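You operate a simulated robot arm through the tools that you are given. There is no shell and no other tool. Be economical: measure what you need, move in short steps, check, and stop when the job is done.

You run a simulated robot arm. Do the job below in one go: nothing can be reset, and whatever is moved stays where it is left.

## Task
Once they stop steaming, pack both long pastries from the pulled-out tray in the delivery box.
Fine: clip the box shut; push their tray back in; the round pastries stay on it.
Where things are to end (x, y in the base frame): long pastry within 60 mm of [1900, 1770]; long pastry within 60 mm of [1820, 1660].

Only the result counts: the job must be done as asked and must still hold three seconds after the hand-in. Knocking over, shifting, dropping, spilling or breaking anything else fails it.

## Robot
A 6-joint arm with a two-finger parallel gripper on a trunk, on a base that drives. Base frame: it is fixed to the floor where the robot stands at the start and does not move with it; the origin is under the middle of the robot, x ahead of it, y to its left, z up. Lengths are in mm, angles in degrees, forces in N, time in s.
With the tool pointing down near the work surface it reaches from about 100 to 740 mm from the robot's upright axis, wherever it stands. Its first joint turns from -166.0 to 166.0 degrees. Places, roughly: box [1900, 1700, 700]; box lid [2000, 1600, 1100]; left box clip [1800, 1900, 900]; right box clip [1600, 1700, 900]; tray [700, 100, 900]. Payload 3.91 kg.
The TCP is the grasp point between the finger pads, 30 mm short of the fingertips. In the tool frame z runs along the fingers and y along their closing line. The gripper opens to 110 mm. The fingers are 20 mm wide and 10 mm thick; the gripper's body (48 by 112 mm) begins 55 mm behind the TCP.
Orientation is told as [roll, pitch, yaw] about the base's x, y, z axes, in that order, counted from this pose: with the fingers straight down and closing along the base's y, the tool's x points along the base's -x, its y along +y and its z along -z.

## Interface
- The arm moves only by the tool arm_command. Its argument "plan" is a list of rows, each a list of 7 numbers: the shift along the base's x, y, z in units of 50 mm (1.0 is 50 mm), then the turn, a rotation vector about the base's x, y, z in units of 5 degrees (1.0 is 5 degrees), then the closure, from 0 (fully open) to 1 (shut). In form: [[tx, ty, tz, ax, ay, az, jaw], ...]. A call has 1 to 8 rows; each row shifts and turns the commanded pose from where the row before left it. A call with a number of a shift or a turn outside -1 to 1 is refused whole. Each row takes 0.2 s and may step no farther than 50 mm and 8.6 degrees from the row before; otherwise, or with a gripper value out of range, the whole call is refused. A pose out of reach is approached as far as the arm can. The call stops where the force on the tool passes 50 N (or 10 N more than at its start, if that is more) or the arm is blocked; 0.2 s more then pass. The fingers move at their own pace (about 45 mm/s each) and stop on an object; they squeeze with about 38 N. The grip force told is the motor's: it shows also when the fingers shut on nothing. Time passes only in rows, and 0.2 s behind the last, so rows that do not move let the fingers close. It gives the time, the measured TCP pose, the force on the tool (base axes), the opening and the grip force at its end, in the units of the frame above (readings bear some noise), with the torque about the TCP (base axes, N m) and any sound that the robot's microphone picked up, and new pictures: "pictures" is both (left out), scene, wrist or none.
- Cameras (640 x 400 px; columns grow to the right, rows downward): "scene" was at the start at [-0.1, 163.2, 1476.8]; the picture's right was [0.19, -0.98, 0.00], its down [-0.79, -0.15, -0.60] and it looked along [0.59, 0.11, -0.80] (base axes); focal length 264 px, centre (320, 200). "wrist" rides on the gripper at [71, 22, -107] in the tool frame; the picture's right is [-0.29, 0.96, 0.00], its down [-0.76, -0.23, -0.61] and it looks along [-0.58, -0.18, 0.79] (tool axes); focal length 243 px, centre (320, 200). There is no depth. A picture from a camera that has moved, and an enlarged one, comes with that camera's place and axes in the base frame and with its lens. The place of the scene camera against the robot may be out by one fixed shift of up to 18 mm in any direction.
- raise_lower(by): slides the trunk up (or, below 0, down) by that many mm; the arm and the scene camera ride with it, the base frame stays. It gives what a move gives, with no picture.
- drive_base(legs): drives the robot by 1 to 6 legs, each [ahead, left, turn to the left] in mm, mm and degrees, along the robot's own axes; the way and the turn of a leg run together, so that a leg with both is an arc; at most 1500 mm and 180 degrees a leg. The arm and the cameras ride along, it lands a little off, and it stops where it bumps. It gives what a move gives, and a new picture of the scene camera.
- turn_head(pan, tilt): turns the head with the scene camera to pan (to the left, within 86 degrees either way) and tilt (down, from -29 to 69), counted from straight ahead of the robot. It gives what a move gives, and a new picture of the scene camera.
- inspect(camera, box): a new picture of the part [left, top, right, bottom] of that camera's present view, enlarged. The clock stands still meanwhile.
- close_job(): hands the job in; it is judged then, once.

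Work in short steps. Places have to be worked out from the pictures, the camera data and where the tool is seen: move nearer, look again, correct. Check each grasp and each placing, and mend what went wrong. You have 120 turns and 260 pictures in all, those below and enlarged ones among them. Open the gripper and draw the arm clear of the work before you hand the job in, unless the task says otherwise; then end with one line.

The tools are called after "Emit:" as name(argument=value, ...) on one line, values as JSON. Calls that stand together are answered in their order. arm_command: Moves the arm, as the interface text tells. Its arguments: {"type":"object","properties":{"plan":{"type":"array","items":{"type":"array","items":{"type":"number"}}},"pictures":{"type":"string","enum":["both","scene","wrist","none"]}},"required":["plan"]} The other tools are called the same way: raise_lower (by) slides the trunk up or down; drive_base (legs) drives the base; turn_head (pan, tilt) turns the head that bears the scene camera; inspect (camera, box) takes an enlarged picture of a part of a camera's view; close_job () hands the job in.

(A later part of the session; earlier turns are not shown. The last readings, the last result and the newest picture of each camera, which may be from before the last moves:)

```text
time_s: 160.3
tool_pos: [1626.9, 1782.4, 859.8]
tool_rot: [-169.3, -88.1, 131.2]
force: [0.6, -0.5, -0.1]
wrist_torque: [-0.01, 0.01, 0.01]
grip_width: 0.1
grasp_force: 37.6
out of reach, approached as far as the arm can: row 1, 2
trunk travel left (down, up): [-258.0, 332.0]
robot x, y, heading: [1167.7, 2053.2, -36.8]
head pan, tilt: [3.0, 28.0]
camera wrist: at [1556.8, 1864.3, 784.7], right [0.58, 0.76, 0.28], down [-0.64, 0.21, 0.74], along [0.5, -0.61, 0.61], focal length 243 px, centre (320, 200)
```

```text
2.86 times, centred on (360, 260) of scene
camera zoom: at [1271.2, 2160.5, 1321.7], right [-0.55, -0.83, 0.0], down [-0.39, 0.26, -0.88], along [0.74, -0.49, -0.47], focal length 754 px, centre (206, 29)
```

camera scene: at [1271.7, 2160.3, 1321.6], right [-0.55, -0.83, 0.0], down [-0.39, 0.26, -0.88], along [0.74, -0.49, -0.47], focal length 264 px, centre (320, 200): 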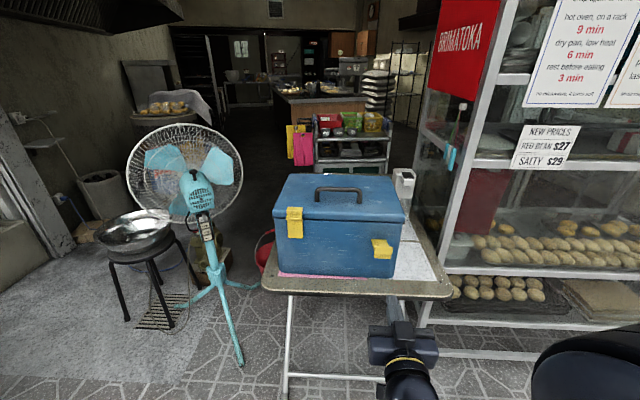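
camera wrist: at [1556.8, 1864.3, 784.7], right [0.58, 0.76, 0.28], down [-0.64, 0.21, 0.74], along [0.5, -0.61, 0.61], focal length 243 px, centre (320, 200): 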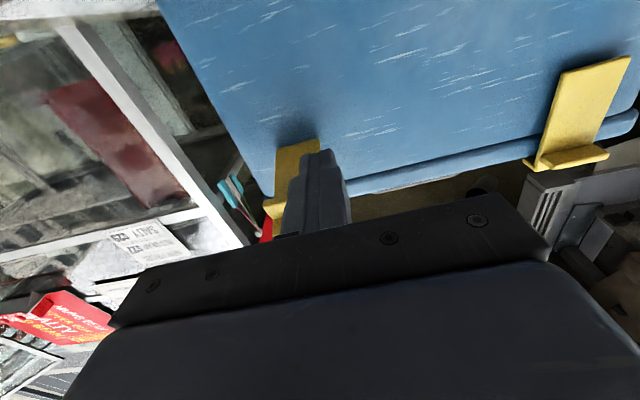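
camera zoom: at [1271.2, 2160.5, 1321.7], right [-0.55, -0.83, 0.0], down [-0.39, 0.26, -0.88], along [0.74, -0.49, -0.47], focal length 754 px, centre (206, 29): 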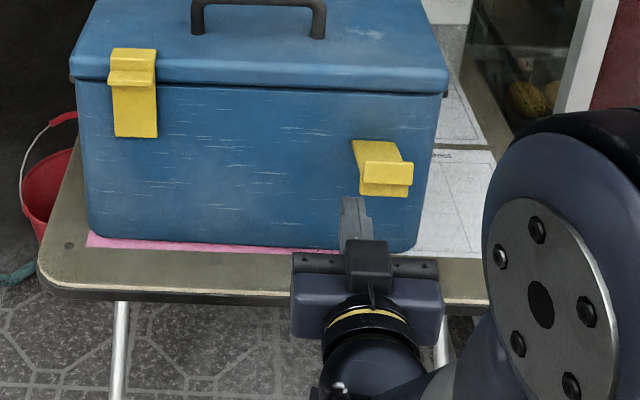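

The tool ended about 25 mm left of the clip and below its level. I nudge the base right by 25 mm.

Emit:
drive_base(legs=[[0, -25, 0]])

Emit:
inspect(camera="scene", box=[280, 190, 440, 330])

Emit:
inspect(camera="wrist", box=[160, 40, 480, 240])

```text
time_s: 161.1
tool_pos: [1612.6, 1762.9, 860.3]
tool_rot: [-168.4, -88.1, 130.5]
force: [0.2, 0.6, 1.0]
wrist_torque: [-0.02, -0.03, 0.0]
grip_width: 0.2
grasp_force: 37.7
trunk travel left (down, up): [-258.0, 332.0]
robot x, y, heading: [1146.6, 2037.4, -36.5]
head pan, tilt: [3.0, 28.0]
camera scene: at [1256.9, 2140.5, 1321.6], right [-0.55, -0.83, 0.0], down [-0.39, 0.26, -0.88], along [0.74, -0.49, -0.47], focal length 264 px, centre (320, 200)
```

scene: 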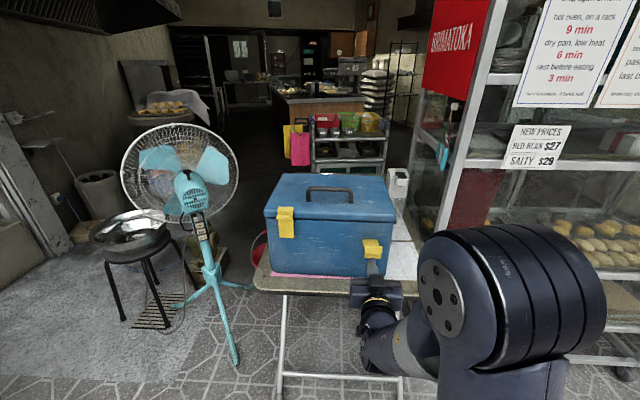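

```text
2.86 times, centred on (360, 260) of scene
camera zoom: at [1256.9, 2140.5, 1321.6], right [-0.55, -0.83, 0.0], down [-0.39, 0.26, -0.88], along [0.74, -0.49, -0.47], focal length 754 px, centre (206, 29)
```

zoom: 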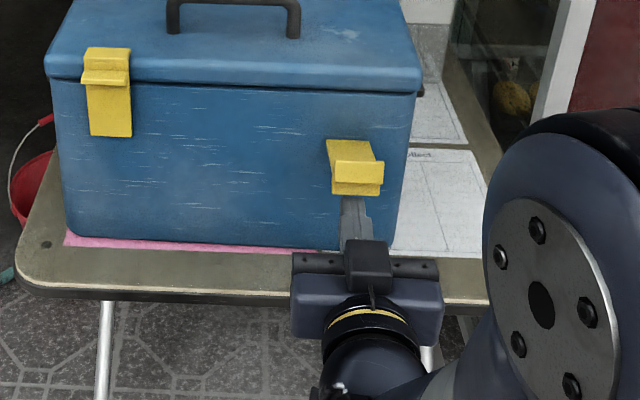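

```text
2.00 times, centred on (320, 140) of wrist
camera zoom: at [1542.2, 1844.6, 784.6], right [0.58, 0.76, 0.28], down [-0.64, 0.21, 0.74], along [0.5, -0.61, 0.61], focal length 485 px, centre (320, 320)
```

zoom: 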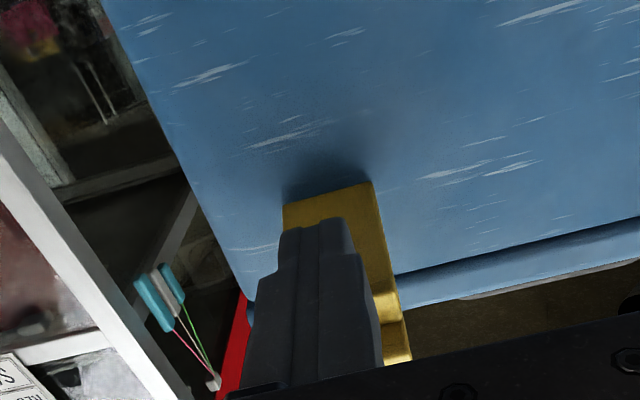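

The finger is now right under the clip. I raise it slowly.

Emit:
arm_command(plan=[[0, 0, 0.4, 0, 0, 0, 1], [0, 0, 0.4, 0, 0, 0, 1], [0, 0, 0.4, 0, 0, 0, 1], [0, 0, 0.4, 0, 0, 0, 1]], pictures="wrist")

Emit:
inspect(camera="scene", box=[260, 170, 440, 310])

```text
time_s: 162.1
tool_pos: [1612.9, 1763.0, 940.9]
tool_rot: [-168.8, -87.9, 130.7]
force: [-1.6, 1.3, 1.6]
wrist_torque: [-0.04, -0.01, 0.04]
grip_width: 0.0
grasp_force: 38.0
trunk travel left (down, up): [-258.0, 332.0]
robot x, y, heading: [1153.8, 2031.7, -36.4]
head pan, tilt: [3.0, 28.0]
camera wrist: at [1542.0, 1844.2, 865.3], right [0.58, 0.76, 0.28], down [-0.64, 0.21, 0.74], along [0.5, -0.61, 0.61], focal length 243 px, centre (320, 200)
```

wrist: 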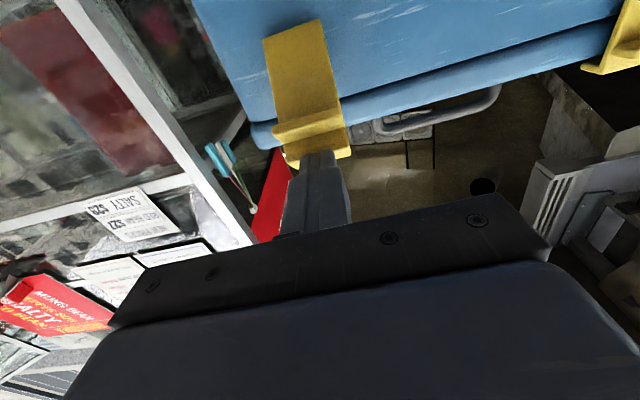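

```text
2.86 times, centred on (350, 240) of scene
camera zoom: at [1256.6, 2140.5, 1321.7], right [-0.55, -0.83, 0.0], down [-0.39, 0.26, -0.88], along [0.74, -0.49, -0.47], focal length 754 px, centre (234, 86)
```

zoom: 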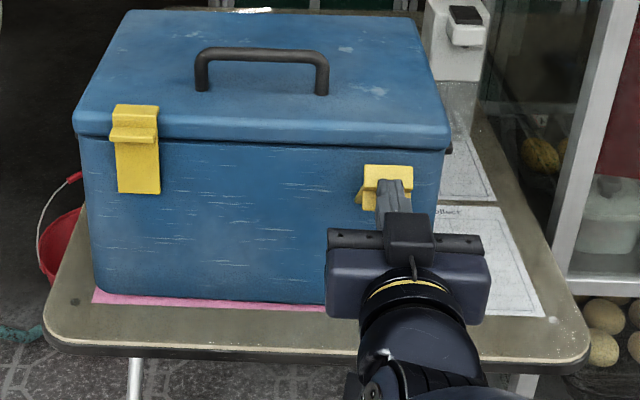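

The right clip is part way up. I push it inward in small steps, wary of sliding the box.

Emit:
arm_command(plan=[[0.16, -0.121, 0.15, 0, 0, 0, 1], [0.16, -0.121, 0, 0, 0, 0, 1]], pictures="wrist")

Emit:
inspect(camera="scene", box=[260, 170, 440, 310])

```text
time_s: 162.7
tool_pos: [1629.3, 1750.9, 948.5]
tool_rot: [-169.2, -87.9, 131.2]
force: [-2.6, 1.5, 3.9]
wrist_torque: [-0.07, -0.1, 0.01]
grip_width: 0.0
grasp_force: 37.7
trunk travel left (down, up): [-258.0, 332.0]
robot x, y, heading: [1151.1, 2034.6, -36.6]
head pan, tilt: [3.0, 28.0]
camera wrist: at [1558.5, 1832.1, 873.1], right [0.58, 0.76, 0.28], down [-0.64, 0.21, 0.74], along [0.5, -0.61, 0.61], focal length 243 px, centre (320, 200)
```

wrist: 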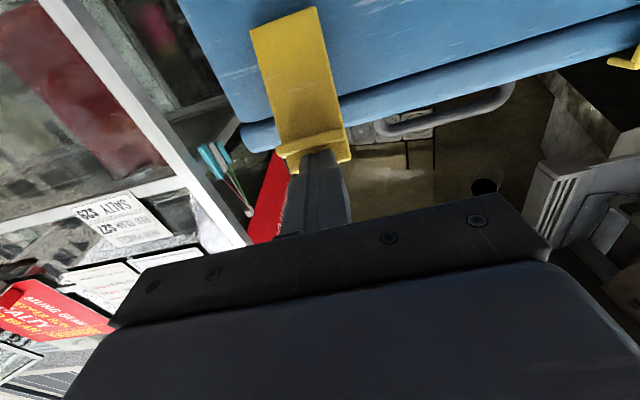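

```text
2.86 times, centred on (350, 240) of scene
camera zoom: at [1256.3, 2140.7, 1321.7], right [-0.55, -0.83, 0.0], down [-0.39, 0.26, -0.88], along [0.74, -0.49, -0.47], focal length 754 px, centre (234, 86)
```

zoom: 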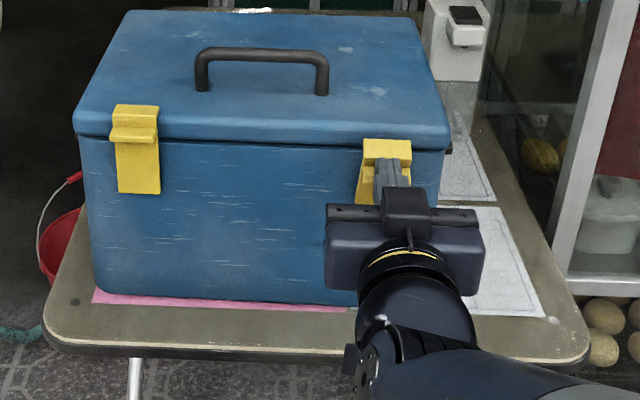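

It is nearly upright. I keep nudging it in.

Emit:
arm_command(plan=[[0.11, -0.085, 0, 0, 0, 0, 1], [0.1, -0.076, 0, 0, 0, 0, 1]], pictures="wrist")

Emit:
inspect(camera="scene", box=[260, 170, 440, 310])

```text
time_s: 163.3
tool_pos: [1638.0, 1744.0, 954.9]
tool_rot: [-173.6, -87.2, 135.5]
force: [-10.8, 11.0, 32.4]
wrist_torque: [-0.57, -0.7, 0.16]
grip_width: 0.0
grasp_force: 37.6
trunk travel left (down, up): [-258.0, 332.0]
robot x, y, heading: [1149.6, 2033.3, -36.6]
head pan, tilt: [3.0, 28.0]
camera wrist: at [1568.0, 1824.9, 877.4], right [0.58, 0.76, 0.28], down [-0.65, 0.22, 0.73], along [0.5, -0.61, 0.62], focal length 243 px, centre (320, 200)
```

wrist: 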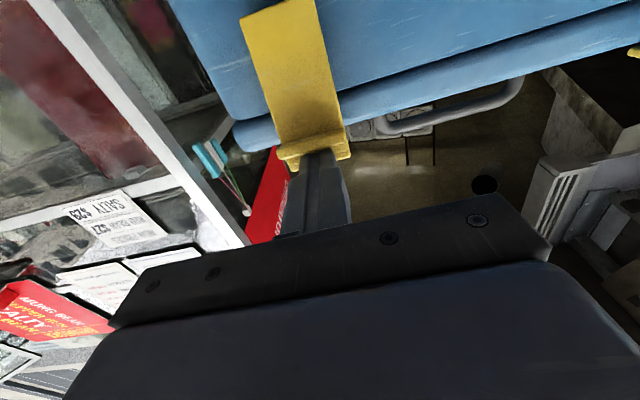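

```text
2.86 times, centred on (350, 240) of scene
camera zoom: at [1253.6, 2142.9, 1322.2], right [-0.55, -0.83, 0.0], down [-0.39, 0.26, -0.88], along [0.74, -0.49, -0.47], focal length 754 px, centre (234, 86)
```

zoom: 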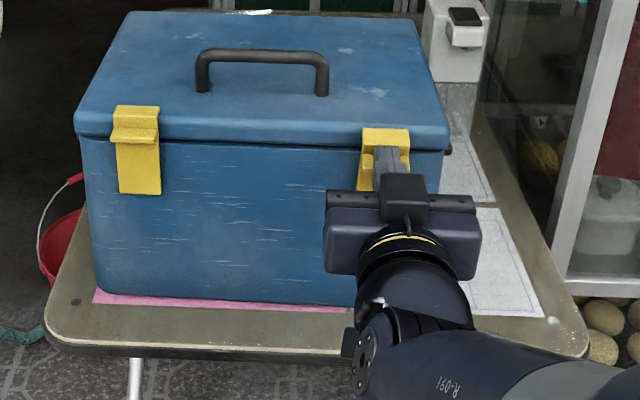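

The fingertip is jamming under the clip's outward tab (32 N). I back off, lower 18 mm and push on the plate itself.

Emit:
arm_command(plan=[[-0.16, 0.121, -0.1, 0, 0, 0, 1], [0, 0, -0.36, 0, 0, 0, 1], [0.2, -0.15, 0, 0, 0, 0, 1]], pictures="wrist")

Emit:
inspect(camera="scene", box=[260, 170, 440, 310])

```text
time_s: 164.1
tool_pos: [1640.5, 1741.5, 924.0]
tool_rot: [-168.2, -88.2, 130.3]
force: [-3.3, 0.7, 1.9]
wrist_torque: [-0.04, -0.11, 0.02]
grip_width: 0.0
grasp_force: 37.9
trunk travel left (down, up): [-258.0, 332.0]
robot x, y, heading: [1151.9, 2037.7, -36.6]
head pan, tilt: [3.0, 28.0]
camera wrist: at [1570.1, 1823.0, 848.8], right [0.58, 0.76, 0.28], down [-0.64, 0.21, 0.74], along [0.5, -0.61, 0.61], focal length 243 px, centre (320, 200)
```

wrist: 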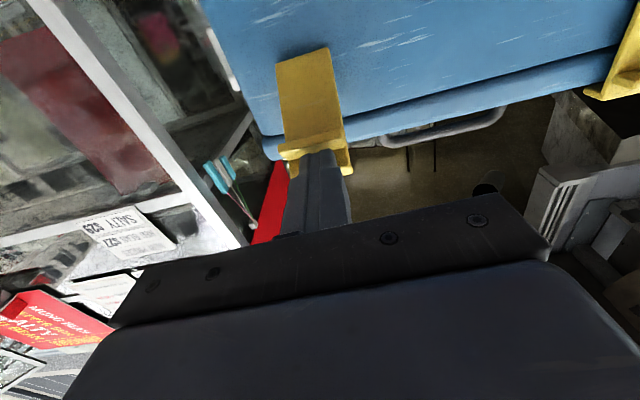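

```text
2.86 times, centred on (350, 240) of scene
camera zoom: at [1256.4, 2140.5, 1321.6], right [-0.55, -0.83, 0.0], down [-0.39, 0.26, -0.88], along [0.74, -0.49, -0.47], focal length 754 px, centre (234, 86)
```

zoom: 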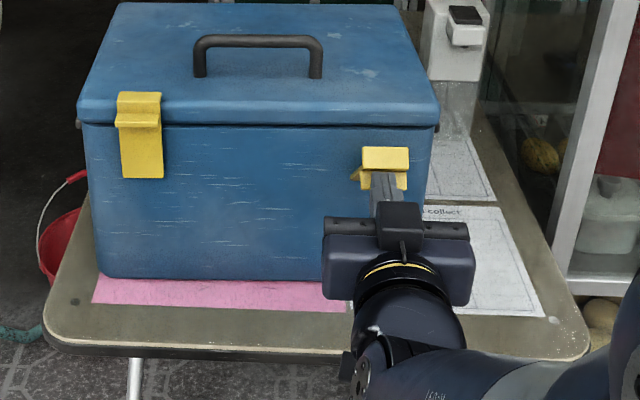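

The box slides easily, and the clip fell back when the tool was lowered. I lift it steeply again at this spot, then give one quick inward stroke at z≈940, as worked on the left.

Emit:
arm_command(plan=[[0, 0, 0.3, 0, 0, 0, 1], [0.4, -0.303, 0.05, 0, 0, 0, 1], [-0.4, 0.303, 0, 0, 0, 0, 1]], pictures="wrist")

Emit:
inspect(camera="scene", box=[260, 170, 440, 310])

```text
time_s: 164.9
tool_pos: [1640.8, 1741.2, 940.8]
tool_rot: [-168.2, -88.1, 130.1]
force: [0.2, -0.3, 0.5]
wrist_torque: [-0.02, -0.01, -0.02]
grip_width: 0.0
grasp_force: 37.6
trunk travel left (down, up): [-258.0, 332.0]
robot x, y, heading: [1149.0, 2035.5, -36.6]
head pan, tilt: [3.0, 28.0]
camera wrist: at [1570.3, 1822.6, 866.2], right [0.58, 0.76, 0.28], down [-0.64, 0.21, 0.74], along [0.5, -0.61, 0.61], focal length 243 px, centre (320, 200)
```

wrist: 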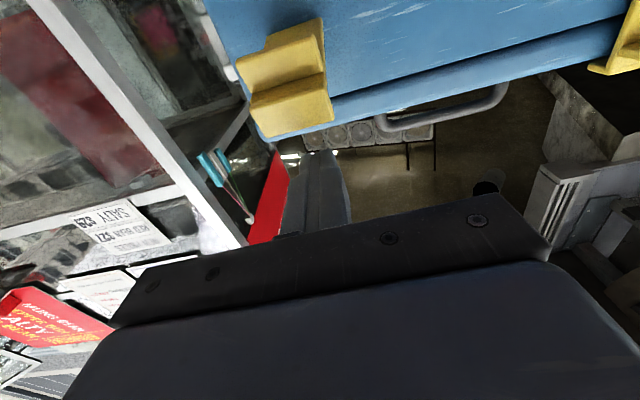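

```text
2.86 times, centred on (350, 240) of scene
camera zoom: at [1257.2, 2140.2, 1321.6], right [-0.55, -0.83, 0.0], down [-0.39, 0.26, -0.88], along [0.74, -0.49, -0.47], focal length 754 px, centre (234, 86)
```

zoom: 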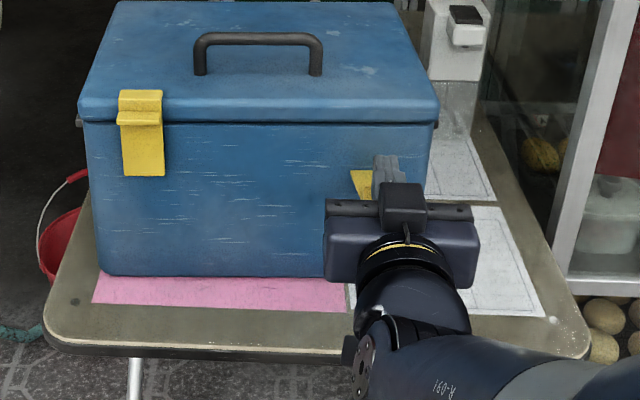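

The clip fell back, and the box front is now at n≈340, about 45 mm back; I'll pull the box back by its handle afterwards. First I redo the clip exactly as on the left: under the plate about 46 mm from the face, up to z≈940, then in.

Emit:
arm_command(plan=[[-0.7, 0.53, 0, 0, 0, 0, 1], [-0.05, -0.06, -0.85, 0, 0, 0, 1], [0, 0, -0.8, 0, 0, 0, 1], [0.55, -0.42, 0, 0, 0, 0, 1], [0.55, -0.42, 0, 0, 0, 0, 1]], pictures="wrist")

Emit:
inspect(camera="scene", box=[260, 170, 440, 310])

```text
time_s: 166.1
tool_pos: [1661.9, 1730.2, 861.6]
tool_rot: [-168.1, -88.1, 129.5]
force: [-0.3, -0.2, 0.1]
wrist_torque: [0.02, -0.04, 0.01]
grip_width: 0.0
grasp_force: 37.2
out of reach, approached as far as the arm can: row 4, 5
trunk travel left (down, up): [-258.0, 332.0]
robot x, y, heading: [1152.8, 2033.8, -36.6]
head pan, tilt: [3.0, 28.0]
camera wrist: at [1592.9, 1813.3, 785.9], right [0.59, 0.76, 0.28], down [-0.63, 0.22, 0.74], along [0.5, -0.62, 0.61], focal length 243 px, centre (320, 200)
```

wrist: 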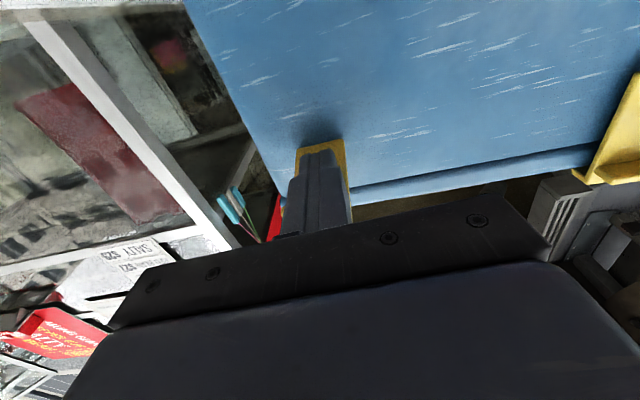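

```text
2.86 times, centred on (350, 240) of scene
camera zoom: at [1256.5, 2140.5, 1321.6], right [-0.55, -0.83, 0.0], down [-0.39, 0.26, -0.88], along [0.74, -0.49, -0.47], focal length 754 px, centre (234, 86)
```

zoom: 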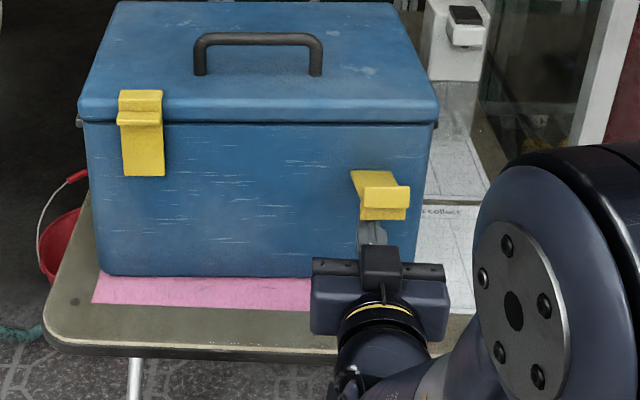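

I am in position under the clip. I raise it straight up 78 mm.

Emit:
arm_command(plan=[[0, 0, 0.4, 0, 0, 0, 1], [0, 0, 0.4, 0, 0, 0, 1], [0, 0, 0.4, 0, 0, 0, 1], [0, 0, 0.36, 0, 0, 0, 1]], pictures="wrist")

Emit:
inspect(camera="scene", box=[260, 170, 440, 310])

```text
time_s: 167.1
tool_pos: [1662.6, 1729.8, 938.8]
tool_rot: [-168.7, -88.1, 130.6]
force: [-0.1, 0.4, 0.5]
wrist_torque: [0.02, -0.02, 0.0]
grip_width: 0.0
grasp_force: 38.4
trunk travel left (down, up): [-258.0, 332.0]
robot x, y, heading: [1153.2, 2036.5, -36.6]
head pan, tilt: [3.0, 28.0]
camera wrist: at [1592.4, 1812.3, 863.4], right [0.58, 0.76, 0.28], down [-0.64, 0.21, 0.74], along [0.5, -0.61, 0.61], focal length 243 px, centre (320, 200)
```

wrist: 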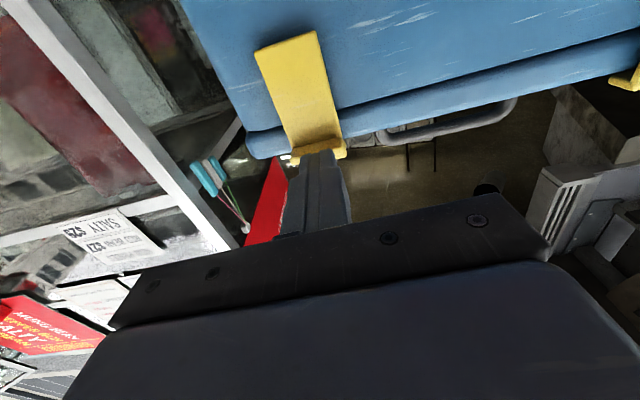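

```text
2.86 times, centred on (350, 240) of scene
camera zoom: at [1256.9, 2140.3, 1321.6], right [-0.55, -0.83, 0.0], down [-0.39, 0.26, -0.88], along [0.74, -0.49, -0.47], focal length 754 px, centre (234, 86)
```

zoom: 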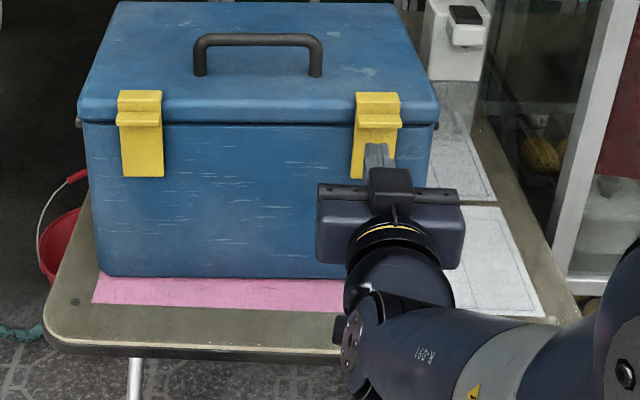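

The right clip has snapped up and now looks the same as the left. I back off and turn the tool down again, rising, to pull the box back by its handle.

Emit:
arm_command(plan=[[-0.5, 0.38, 0, 0, 0, 0, 1], [-0.7, 0.53, 0, 0, 0, 0, 1], [-0.3, 0.23, 0.4, 0.727, 0.954, 0, 1], [0, 0, 0.5, 0.727, 0.954, 0, 1], [0, 0, 0.5, 0.727, 0.954, 0, 1], [0, 0, 0.5, 0.727, 0.954, 0, 1], [0, 0, 0.5, 0.727, 0.954, 0, 1], [0, 0, 0.5, 0.727, 0.954, 0, 1]], pictures="none")

Emit:
arm_command(plan=[[0.1, 0, 0.5, 0.727, 0.954, 0, 1], [0.1, 0, 0.5, 0.727, 0.954, 0, 1], [0.1, 0, 0.3, 0.727, 0.954, 0, 1], [0.1, 0, 0.3, 0.727, 0.954, 0, 1], [0.1, 0, 0, 0.727, 0.954, 0, 1], [0.1, 0, 0, 0.727, 0.954, 0, 1], [0.1, 0, 0, 0.727, 0.954, 0, 1], [0, 0, 0, 0.727, 0.954, 0, 1]], pictures="both")

Emit:
inspect(camera="scene", box=[240, 160, 440, 320])

```text
time_s: 168.9
tool_pos: [1585.5, 1781.6, 1067.5]
tool_rot: [-2.6, -59.1, -36.7]
force: [0.0, -0.3, -0.8]
wrist_torque: [0.0, -0.02, -0.01]
grip_width: 0.0
grasp_force: 37.9
out of reach, approached as far as the arm can: row 5, 6
trunk travel left (down, up): [-258.0, 332.0]
robot x, y, heading: [1151.0, 2037.3, -36.5]
head pan, tilt: [3.0, 28.0]
```

```text
time_s: 170.7
tool_pos: [1612.1, 1783.7, 1129.3]
tool_rot: [-2.3, -11.3, -37.0]
force: [-0.1, -0.3, 0.1]
wrist_torque: [-0.01, 0.01, -0.02]
grip_width: 0.0
grasp_force: 38.2
out of reach, approached as far as the arm can: row 8
trunk travel left (down, up): [-258.0, 332.0]
robot x, y, heading: [1151.2, 2031.3, -36.5]
head pan, tilt: [3.0, 28.0]
camera scene: at [1256.8, 2140.4, 1321.6], right [-0.55, -0.83, 0.0], down [-0.39, 0.26, -0.88], along [0.74, -0.49, -0.47], focal length 264 px, centre (320, 200)
camera wrist: at [1554.3, 1860.0, 1218.5], right [0.81, 0.59, 0.02], down [0.37, -0.54, 0.75], along [0.46, -0.6, -0.66], focal length 243 px, centre (320, 200)
```

scene: 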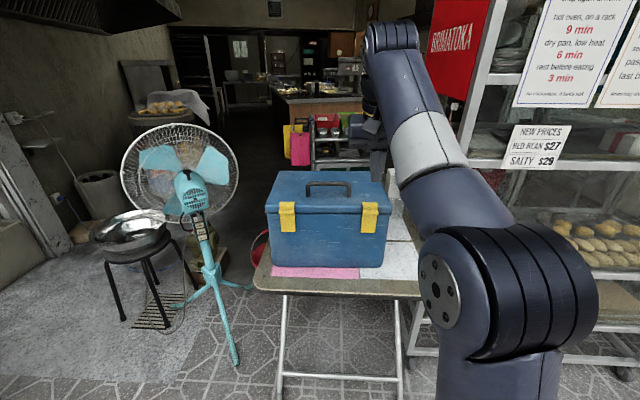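
wrist: 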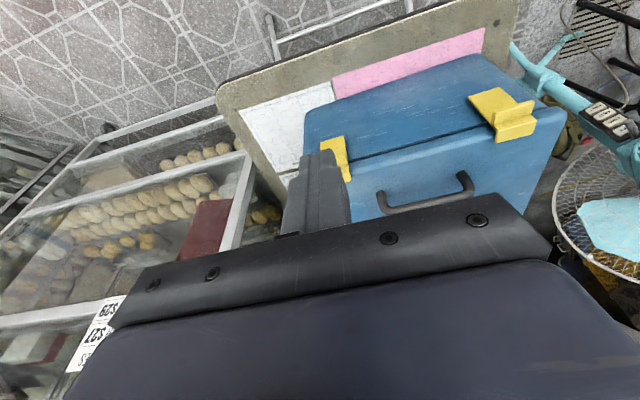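

```text
2.50 times, centred on (340, 240) of scene
camera zoom: at [1256.8, 2140.4, 1321.6], right [-0.55, -0.83, 0.0], down [-0.39, 0.26, -0.88], along [0.74, -0.49, -0.47], focal length 660 px, centre (270, 100)
```

zoom: 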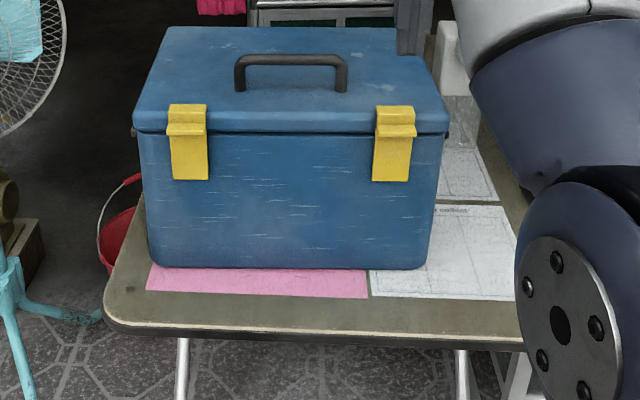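

Both clips are closed. To pull the box back about 45 mm I raise the trunk and drive closer, centred on the handle (n≈405, m≈2500).

Emit:
raise_lower(by=200)

Emit:
drive_base(legs=[[0, 170, 0], [170, 0, 0]])

Emit:
arm_command(plan=[[-0.2, -0.2, -0.3, 0.606, 0.795, 0, 1], [0, 0, -0.5, 0.606, 0.795, 0, 1], [0, 0, -0.5, 0, 0, 0, 1]], pictures="both")

```text
time_s: 172.8
tool_pos: [1612.9, 1785.0, 1329.5]
tool_rot: [-2.2, -11.5, -37.0]
force: [0.3, -0.1, 0.5]
wrist_torque: [0.04, -0.02, -0.01]
grip_width: 0.0
grasp_force: 37.6
trunk travel left (down, up): [-458.0, 132.0]
robot x, y, heading: [1148.6, 2034.2, -36.5]
head pan, tilt: [3.0, 28.0]
```

```text
time_s: 175.4
tool_pos: [1852.3, 1821.4, 1327.5]
tool_rot: [-2.2, -11.5, -37.0]
force: [-0.6, -0.4, -0.2]
wrist_torque: [0.02, 0.01, 0.0]
grip_width: 0.0
grasp_force: 37.5
trunk travel left (down, up): [-458.0, 132.0]
robot x, y, heading: [1388.5, 2072.8, -36.5]
head pan, tilt: [3.0, 28.0]
camera scene: at [1496.1, 2177.0, 1521.6], right [-0.55, -0.83, 0.0], down [-0.39, 0.26, -0.88], along [0.74, -0.49, -0.47], focal length 264 px, centre (320, 200)
```

scene: 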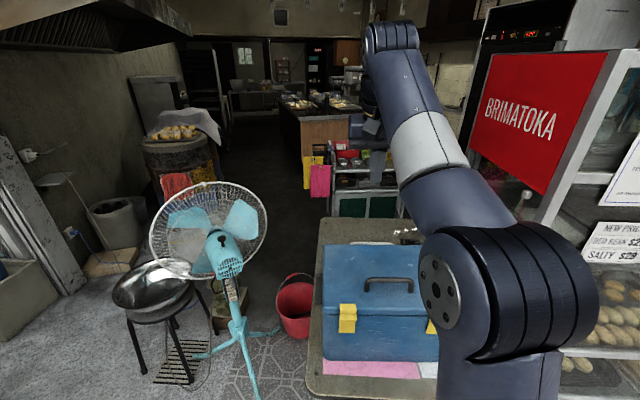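

```text
time_s: 176.2
tool_pos: [1836.0, 1813.4, 1250.1]
tool_rot: [-2.2, -1.5, -37.0]
force: [0.0, -0.9, -0.9]
wrist_torque: [-0.01, 0.02, 0.0]
grip_width: 0.0
grasp_force: 37.5
out of reach, approached as far as the arm can: row 1, 2
trunk travel left (down, up): [-458.0, 132.0]
robot x, y, heading: [1384.2, 2077.5, -36.6]
head pan, tilt: [3.0, 28.0]
camera scene: at [1496.0, 2177.1, 1521.6], right [-0.55, -0.83, 0.0], down [-0.39, 0.26, -0.88], along [0.74, -0.49, -0.47], focal length 264 px, centre (320, 200)
camera wrist: at [1791.8, 1879.1, 1353.9], right [0.81, 0.59, -0.03], down [0.47, -0.61, 0.64], along [0.36, -0.53, -0.77], focal length 243 px, centre (320, 200)
```

scene: 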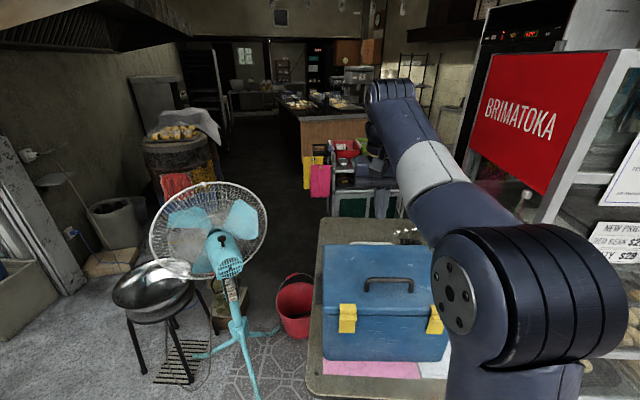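
wrist: 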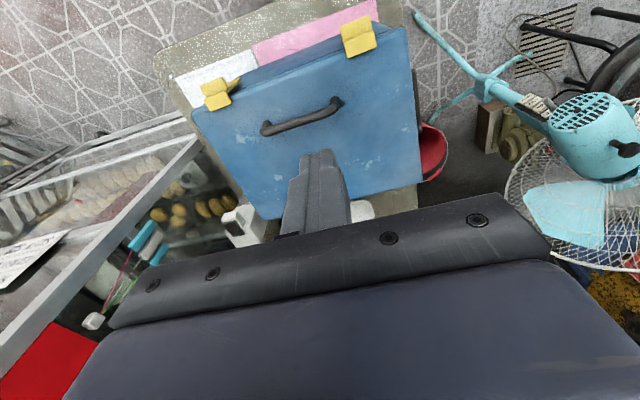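

The wrist view puts the handle bar at n≈399, m≈2506, and the box about 37 mm back. I hook the closed fingers just behind the bar, lowering to z≈1060 first to check.

Emit:
arm_command(plan=[[0.2, -0.77, 0, 0, 0, 0, 1], [0.2, -0.77, 0, 0, 0, 0, 1], [0, 0, -0.9, 0, 0, 0, 1], [0, 0, -0.9, 0, 0, 0, 1], [0, 0, -0.9, 0, 0, 0, 1], [0, 0, -0.9, 0, 0, 0, 1]], pictures="wrist")

Emit:
inspect(camera="scene", box=[300, 210, 480, 390])

```text
time_s: 177.6
tool_pos: [1857.1, 1736.7, 1069.9]
tool_rot: [-2.2, -1.5, -37.0]
force: [1.3, -0.2, -0.9]
wrist_torque: [0.02, -0.01, 0.01]
grip_width: 0.0
grasp_force: 37.9
trunk travel left (down, up): [-458.0, 132.0]
robot x, y, heading: [1387.5, 2073.3, -36.6]
head pan, tilt: [3.0, 28.0]
camera wrist: at [1812.0, 1802.0, 1172.8], right [0.81, 0.59, -0.03], down [0.47, -0.61, 0.64], along [0.36, -0.53, -0.77], focal length 243 px, centre (320, 200)
```

wrist: 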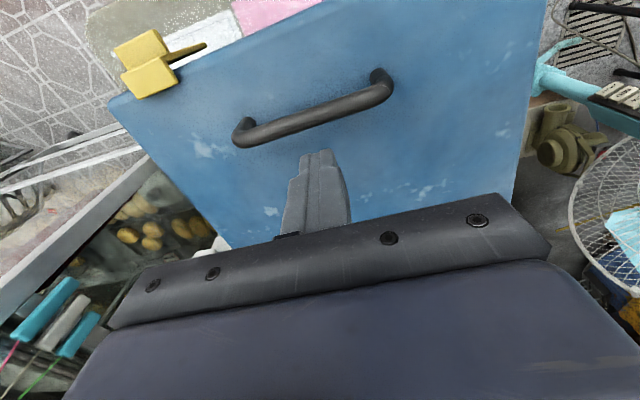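

```text
2.22 times, centred on (390, 300) of scene
camera zoom: at [1495.9, 2177.0, 1521.7], right [-0.55, -0.83, 0.0], down [-0.39, 0.26, -0.88], along [0.74, -0.49, -0.47], focal length 587 px, centre (164, -22)
```

zoom: 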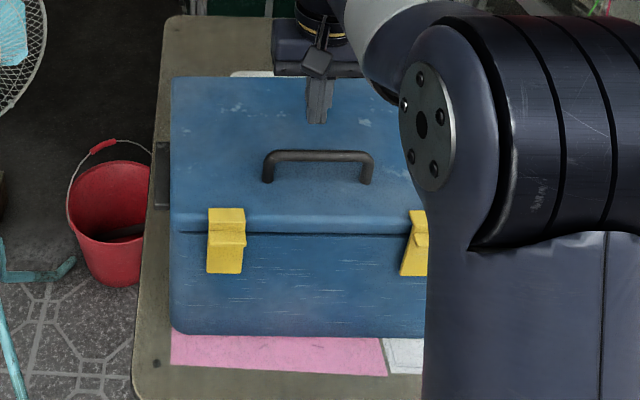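

The bar is at n≈403 and my fingers at n≈424. I add 5 mm and go down behind the bar.

Emit:
arm_command(plan=[[0.1, -0.076, -0.4, 0, 0, 0, 1], [0, 0, -0.4, 0, 0, 0, 1], [0, 0, -0.1, 0, 0, 0, 1]], pictures="wrist")

```text
time_s: 178.4
tool_pos: [1861.8, 1731.8, 1025.6]
tool_rot: [-2.1, -1.6, -37.2]
force: [0.2, -0.6, 0.7]
wrist_torque: [-0.03, 0.02, -0.01]
grip_width: 0.2
grasp_force: 37.6
trunk travel left (down, up): [-458.0, 132.0]
robot x, y, heading: [1391.0, 2072.3, -36.5]
head pan, tilt: [3.0, 28.0]
camera wrist: at [1817.0, 1798.1, 1129.0], right [0.81, 0.59, -0.03], down [0.47, -0.61, 0.64], along [0.36, -0.53, -0.77], focal length 243 px, centre (320, 200)
```

wrist: 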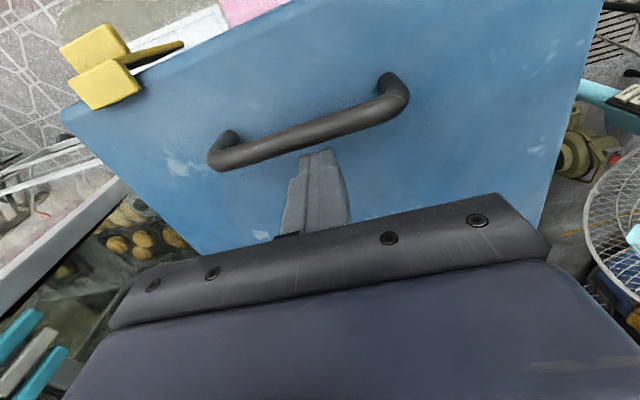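

The fingers are behind the bar with no contact. I pull slowly toward the robot.

Emit:
arm_command(plan=[[-0.127, 0.097, 0, 0, 0, 0, 1], [-0.127, 0.097, 0, 0, 0, 0, 1], [-0.127, 0.097, 0, 0, 0, 0, 1]], pictures="wrist")

Emit:
inspect(camera="scene", box=[300, 210, 480, 390])

```text
time_s: 179.2
tool_pos: [1843.4, 1746.0, 1025.5]
tool_rot: [-2.2, -1.5, -36.9]
force: [2.4, -2.1, 1.3]
wrist_torque: [-0.03, -0.08, 0.02]
grip_width: 0.0
grasp_force: 37.9
trunk travel left (down, up): [-458.0, 132.0]
robot x, y, heading: [1390.3, 2069.4, -36.5]
head pan, tilt: [3.0, 28.0]
camera wrist: at [1797.9, 1812.4, 1129.5], right [0.81, 0.59, -0.03], down [0.47, -0.61, 0.64], along [0.36, -0.53, -0.77], focal length 243 px, centre (320, 200)
```

wrist: 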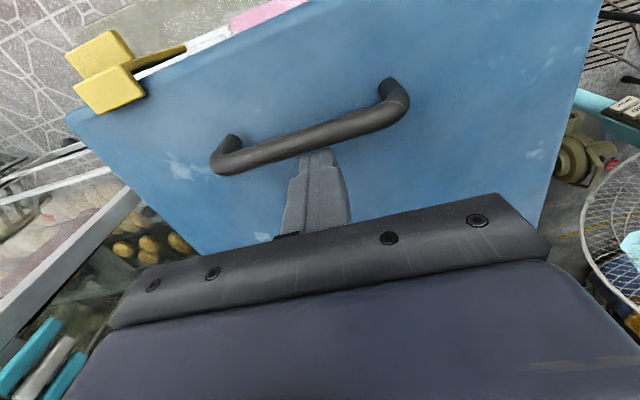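

```text
2.22 times, centred on (390, 300) of scene
camera zoom: at [1496.1, 2176.9, 1521.7], right [-0.55, -0.83, 0.0], down [-0.39, 0.26, -0.88], along [0.74, -0.49, -0.47], focal length 587 px, centre (164, -22)
```

zoom: 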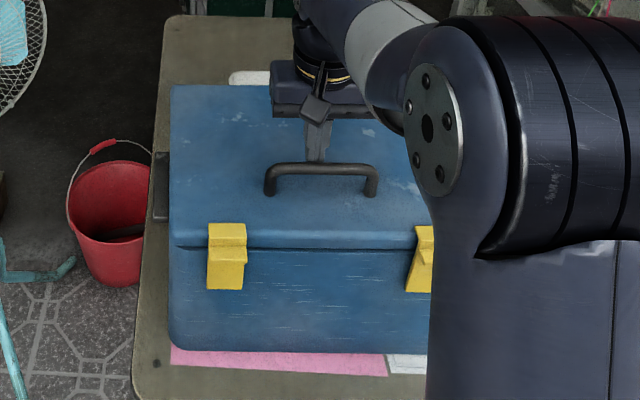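

The box follows the pull, with about half the offset recovered. I pull another 18 mm.

Emit:
arm_command(plan=[[-0.127, 0.097, 0, 0, 0, 0, 1], [-0.127, 0.097, 0, 0, 0, 0, 1], [-0.03, 0.024, 0, 0, 0, 0, 1]], pictures="none")

Emit:
inspect(camera="scene", box=[300, 210, 480, 390])

```text
time_s: 180.0
tool_pos: [1829.6, 1758.5, 1026.0]
tool_rot: [-2.2, -1.5, -37.1]
force: [4.1, -3.6, 0.7]
wrist_torque: [-0.09, -0.07, 0.04]
grip_width: 0.0
grasp_force: 37.0
trunk travel left (down, up): [-458.0, 132.0]
robot x, y, heading: [1387.8, 2074.3, -36.4]
head pan, tilt: [3.0, 28.0]
```

```text
2.22 times, centred on (390, 300) of scene
camera zoom: at [1496.2, 2176.7, 1521.7], right [-0.55, -0.83, 0.0], down [-0.39, 0.26, -0.88], along [0.74, -0.49, -0.47], focal length 587 px, centre (164, -22)
```

zoom: 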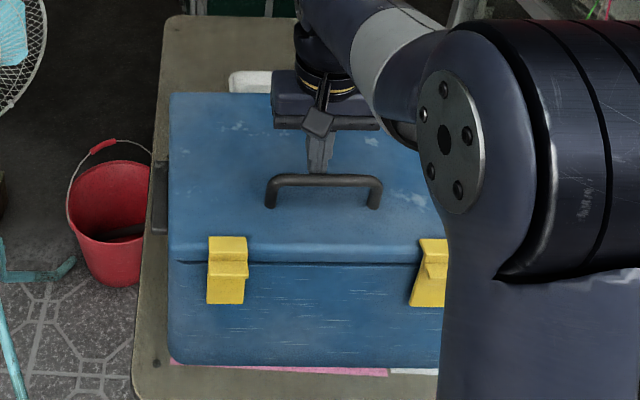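

The box is back about where it started. I release the handle, rise clear and check both clips.

Emit:
arm_command(plan=[[0.16, -0.12, 0, 0, 0, 0, 1], [0, 0, 0.9, 0, 0, 0, 1], [0, 0, 0.9, 0, 0, 0, 1], [0, 0, 0.9, 0, 0, 0, 1], [-0.7, 0.5, 0.2, 0, 0, 0, 1], [-0.75, 0.55, 0, 0, 0, 0, 1], [-0.75, 0.55, 0, 0, 0, 0, 1], [-0.75, 0.55, 0, 0, 0, 0, 1]], pictures="wrist")

Emit:
inspect(camera="scene", box=[300, 210, 480, 390])

```text
time_s: 181.8
tool_pos: [1689.0, 1862.0, 1171.2]
tool_rot: [-2.2, -1.6, -37.0]
force: [-0.4, -0.8, 0.4]
wrist_torque: [0.01, -0.01, 0.01]
grip_width: 0.1
grasp_force: 37.8
trunk travel left (down, up): [-458.0, 132.0]
robot x, y, heading: [1389.8, 2071.6, -36.6]
head pan, tilt: [3.0, 28.0]
camera wrist: at [1644.2, 1927.7, 1274.5], right [0.81, 0.59, -0.03], down [0.47, -0.61, 0.64], along [0.36, -0.53, -0.77], focal length 243 px, centre (320, 200)
```

wrist: 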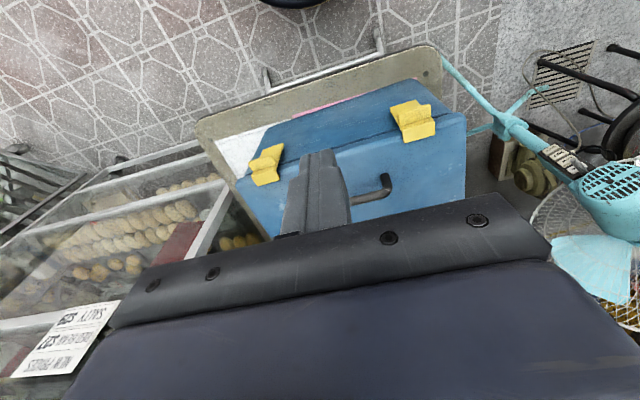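

```text
2.22 times, centred on (390, 300) of scene
camera zoom: at [1495.6, 2177.2, 1521.6], right [-0.55, -0.83, 0.0], down [-0.39, 0.26, -0.88], along [0.74, -0.49, -0.47], focal length 587 px, centre (164, -22)
```

zoom: 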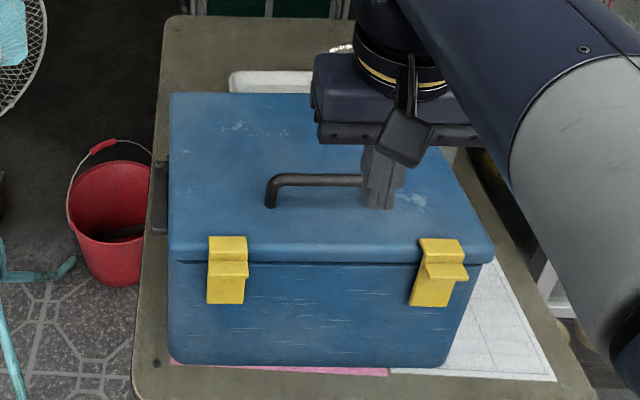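

The box is shut, both clips are up, and it stands where it was. I retract the arm and drive back to push the tray in.

Emit:
arm_command(plan=[[-0.75, 0.55, 0, 0, 0, 0, 1], [-0.75, 0.55, 0, 0, 0, 0, 1]], pictures="none")

Emit:
drive_base(legs=[[0, 0, 36.6], [-640, -260, 0], [-770, -800, 0], [0, -900, 0]])

Emit:
turn_head(pan=5, tilt=45)

```text
time_s: 182.4
tool_pos: [1612.8, 1917.2, 1171.0]
tool_rot: [-2.2, -1.6, -36.9]
force: [0.7, 0.0, -0.2]
wrist_torque: [-0.02, 0.01, 0.01]
grip_width: 0.2
grasp_force: 38.3
trunk travel left (down, up): [-458.0, 132.0]
robot x, y, heading: [1390.1, 2074.7, -36.7]
head pan, tilt: [3.0, 28.0]
```

```text
time_s: 197.6
tool_pos: [239.8, 114.4, 1170.7]
tool_rot: [-2.3, -1.5, -0.1]
force: [0.3, -0.7, 0.0]
wrist_torque: [-0.04, 0.0, -0.01]
grip_width: 0.0
grasp_force: 37.7
trunk travel left (down, up): [-458.0, 132.0]
robot x, y, heading: [-32.5, 108.3, 0.2]
head pan, tilt: [3.0, 28.0]
camera scene: at [-15.3, 259.4, 1521.6], right [0.06, -1.0, 0.0], down [-0.47, -0.03, -0.88], along [0.88, 0.05, -0.47], focal length 264 px, centre (320, 200)
```

scene: 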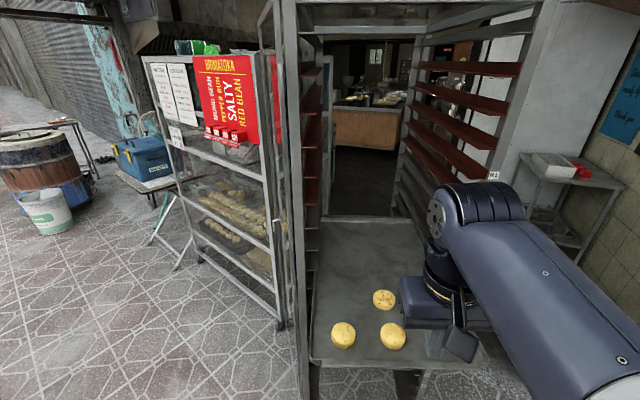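

```text
time_s: 198.4
tool_pos: [240.0, 114.8, 1170.7]
tool_rot: [-2.2, -1.5, -0.1]
force: [0.4, -1.0, -0.2]
wrist_torque: [-0.03, 0.01, -0.01]
grip_width: 0.0
grasp_force: 38.2
trunk travel left (down, up): [-458.0, 132.0]
robot x, y, heading: [-35.2, 106.0, 0.1]
head pan, tilt: [5.0, 45.0]
camera scene: at [-25.4, 261.6, 1495.9], right [0.09, -1.0, 0.0], down [-0.7, -0.07, -0.71], along [0.7, 0.07, -0.71], focal length 264 px, centre (320, 200)
```

scene: 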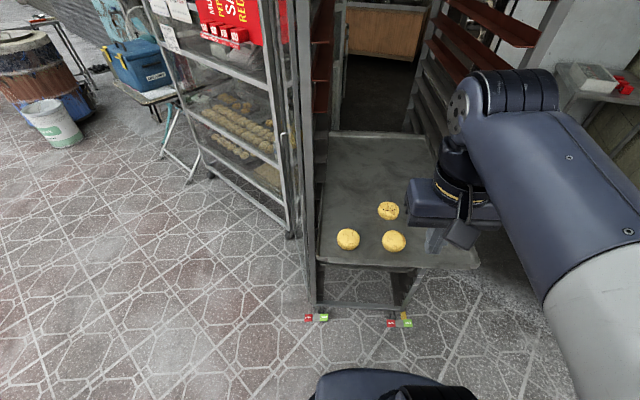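

The tray front edge is at x≈335–355 and needs roughly 170 mm of push. I place the closed fingers just in front of it at its middle, lowered to z≈895.

Emit:
arm_command(plan=[[0.7, 0.1, 0, 0, 0, 0, 1], [0.6, 0.1, 0, 0, 0, 0, 1], [0, 0, -0.92, 0, 0, 0, 1], [0, 0, -0.92, 0, 0, 0, 1], [0, 0, -0.92, 0, 0, 0, 1], [0, 0, -0.92, 0, 0, 0, 1], [0, 0, -0.92, 0, 0, 0, 1]], pictures="both")

Emit:
inspect(camera="scene", box=[290, 100, 510, 300])

```text
time_s: 200.0
tool_pos: [306.2, 125.0, 940.2]
tool_rot: [-2.1, -1.5, -0.2]
force: [0.2, 0.3, 0.2]
wrist_torque: [0.03, -0.01, 0.04]
grip_width: 0.0
grasp_force: 37.4
trunk travel left (down, up): [-458.0, 132.0]
robot x, y, heading: [-33.4, 106.8, 0.5]
head pan, tilt: [5.0, 45.0]
camera scene: at [-25.4, 261.6, 1495.9], right [0.09, -1.0, 0.0], down [-0.7, -0.07, -0.71], along [0.7, 0.07, -0.71], focal length 264 px, centre (320, 200)
camera wrist: at [230.7, 151.3, 1044.3], right [0.29, 0.96, -0.03], down [0.74, -0.21, 0.64], along [0.6, -0.21, -0.77], focal length 243 px, centre (320, 200)
```

scene: 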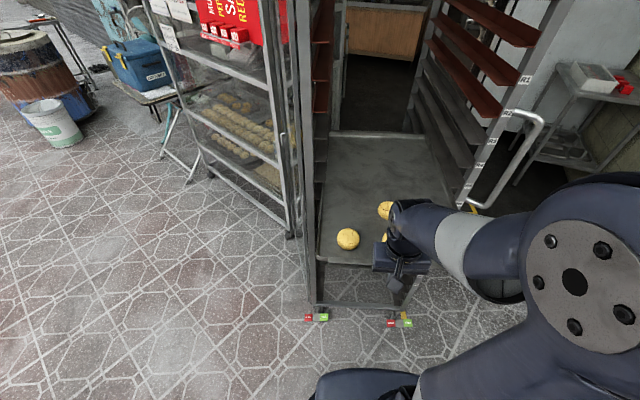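
wrist: 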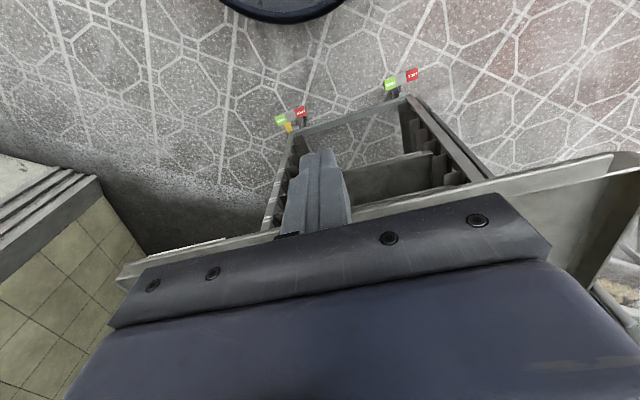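

```text
2.00 times, centred on (400, 200) of scene
camera zoom: at [-25.4, 261.6, 1495.9], right [0.09, -1.0, 0.0], down [-0.7, -0.07, -0.71], along [0.7, 0.07, -0.71], focal length 528 px, centre (160, 200)
```

zoom: 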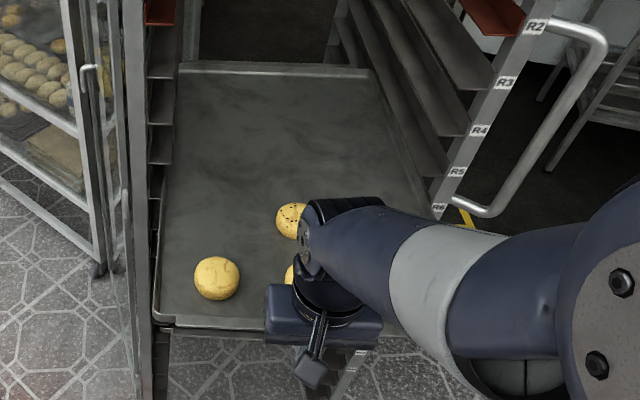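

The rack's front posts stand at about x≈550, so the tray is out by roughly 200 mm. I lower to 895 and start pushing slowly.

Emit:
arm_command(plan=[[0, 0, -0.9, 0, 0, 0, 1], [0.4, 0, 0, 0, 0, 0, 1], [0.4, 0, 0, 0, 0, 0, 1], [0.4, 0, 0, 0, 0, 0, 1], [0.4, 0, 0, 0, 0, 0, 1], [0.4, 0, 0, 0, 0, 0, 1]], pictures="both")

Emit:
inspect(camera="scene", box=[290, 100, 510, 300])

```text
time_s: 201.4
tool_pos: [406.3, 124.6, 895.7]
tool_rot: [-2.2, -1.5, -0.1]
force: [-0.7, 0.1, -0.9]
wrist_torque: [-0.02, -0.06, 0.0]
grip_width: 0.0
grasp_force: 37.2
trunk travel left (down, up): [-458.0, 132.0]
robot x, y, heading: [-36.4, 107.7, 0.3]
head pan, tilt: [5.0, 45.0]
camera scene: at [-25.5, 261.7, 1495.8], right [0.09, -1.0, 0.0], down [-0.7, -0.07, -0.71], along [0.7, 0.07, -0.71], focal length 264 px, centre (320, 200)
camera wrist: at [331.3, 151.1, 999.0], right [0.29, 0.96, -0.03], down [0.74, -0.21, 0.64], along [0.6, -0.21, -0.77], focal length 243 px, centre (320, 200)
```

scene: 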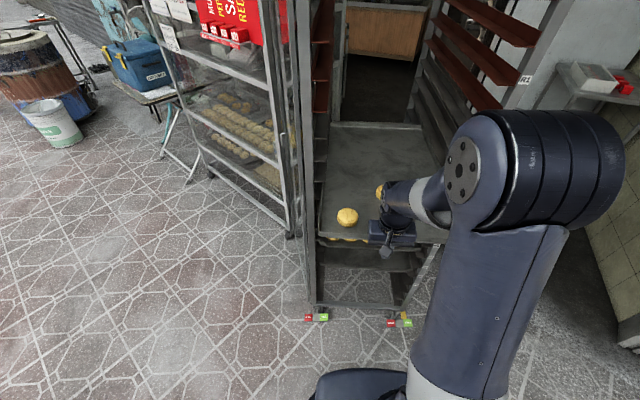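
wrist: 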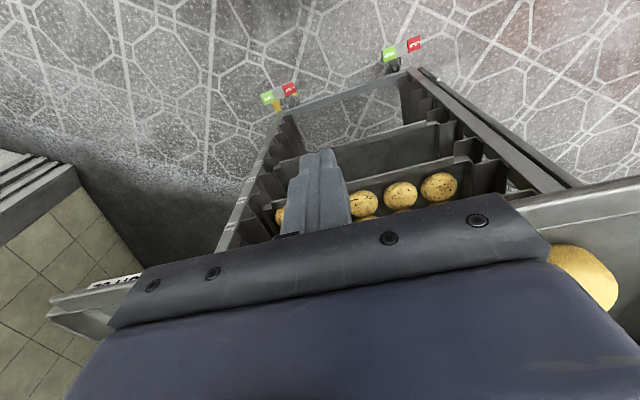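

```text
2.00 times, centred on (400, 200) of scene
camera zoom: at [-25.5, 261.7, 1495.8], right [0.09, -1.0, 0.0], down [-0.7, -0.07, -0.71], along [0.7, 0.07, -0.71], focal length 528 px, centre (160, 200)
```

zoom: 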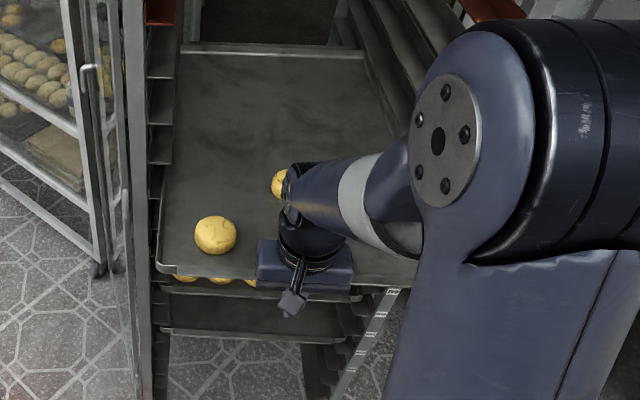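

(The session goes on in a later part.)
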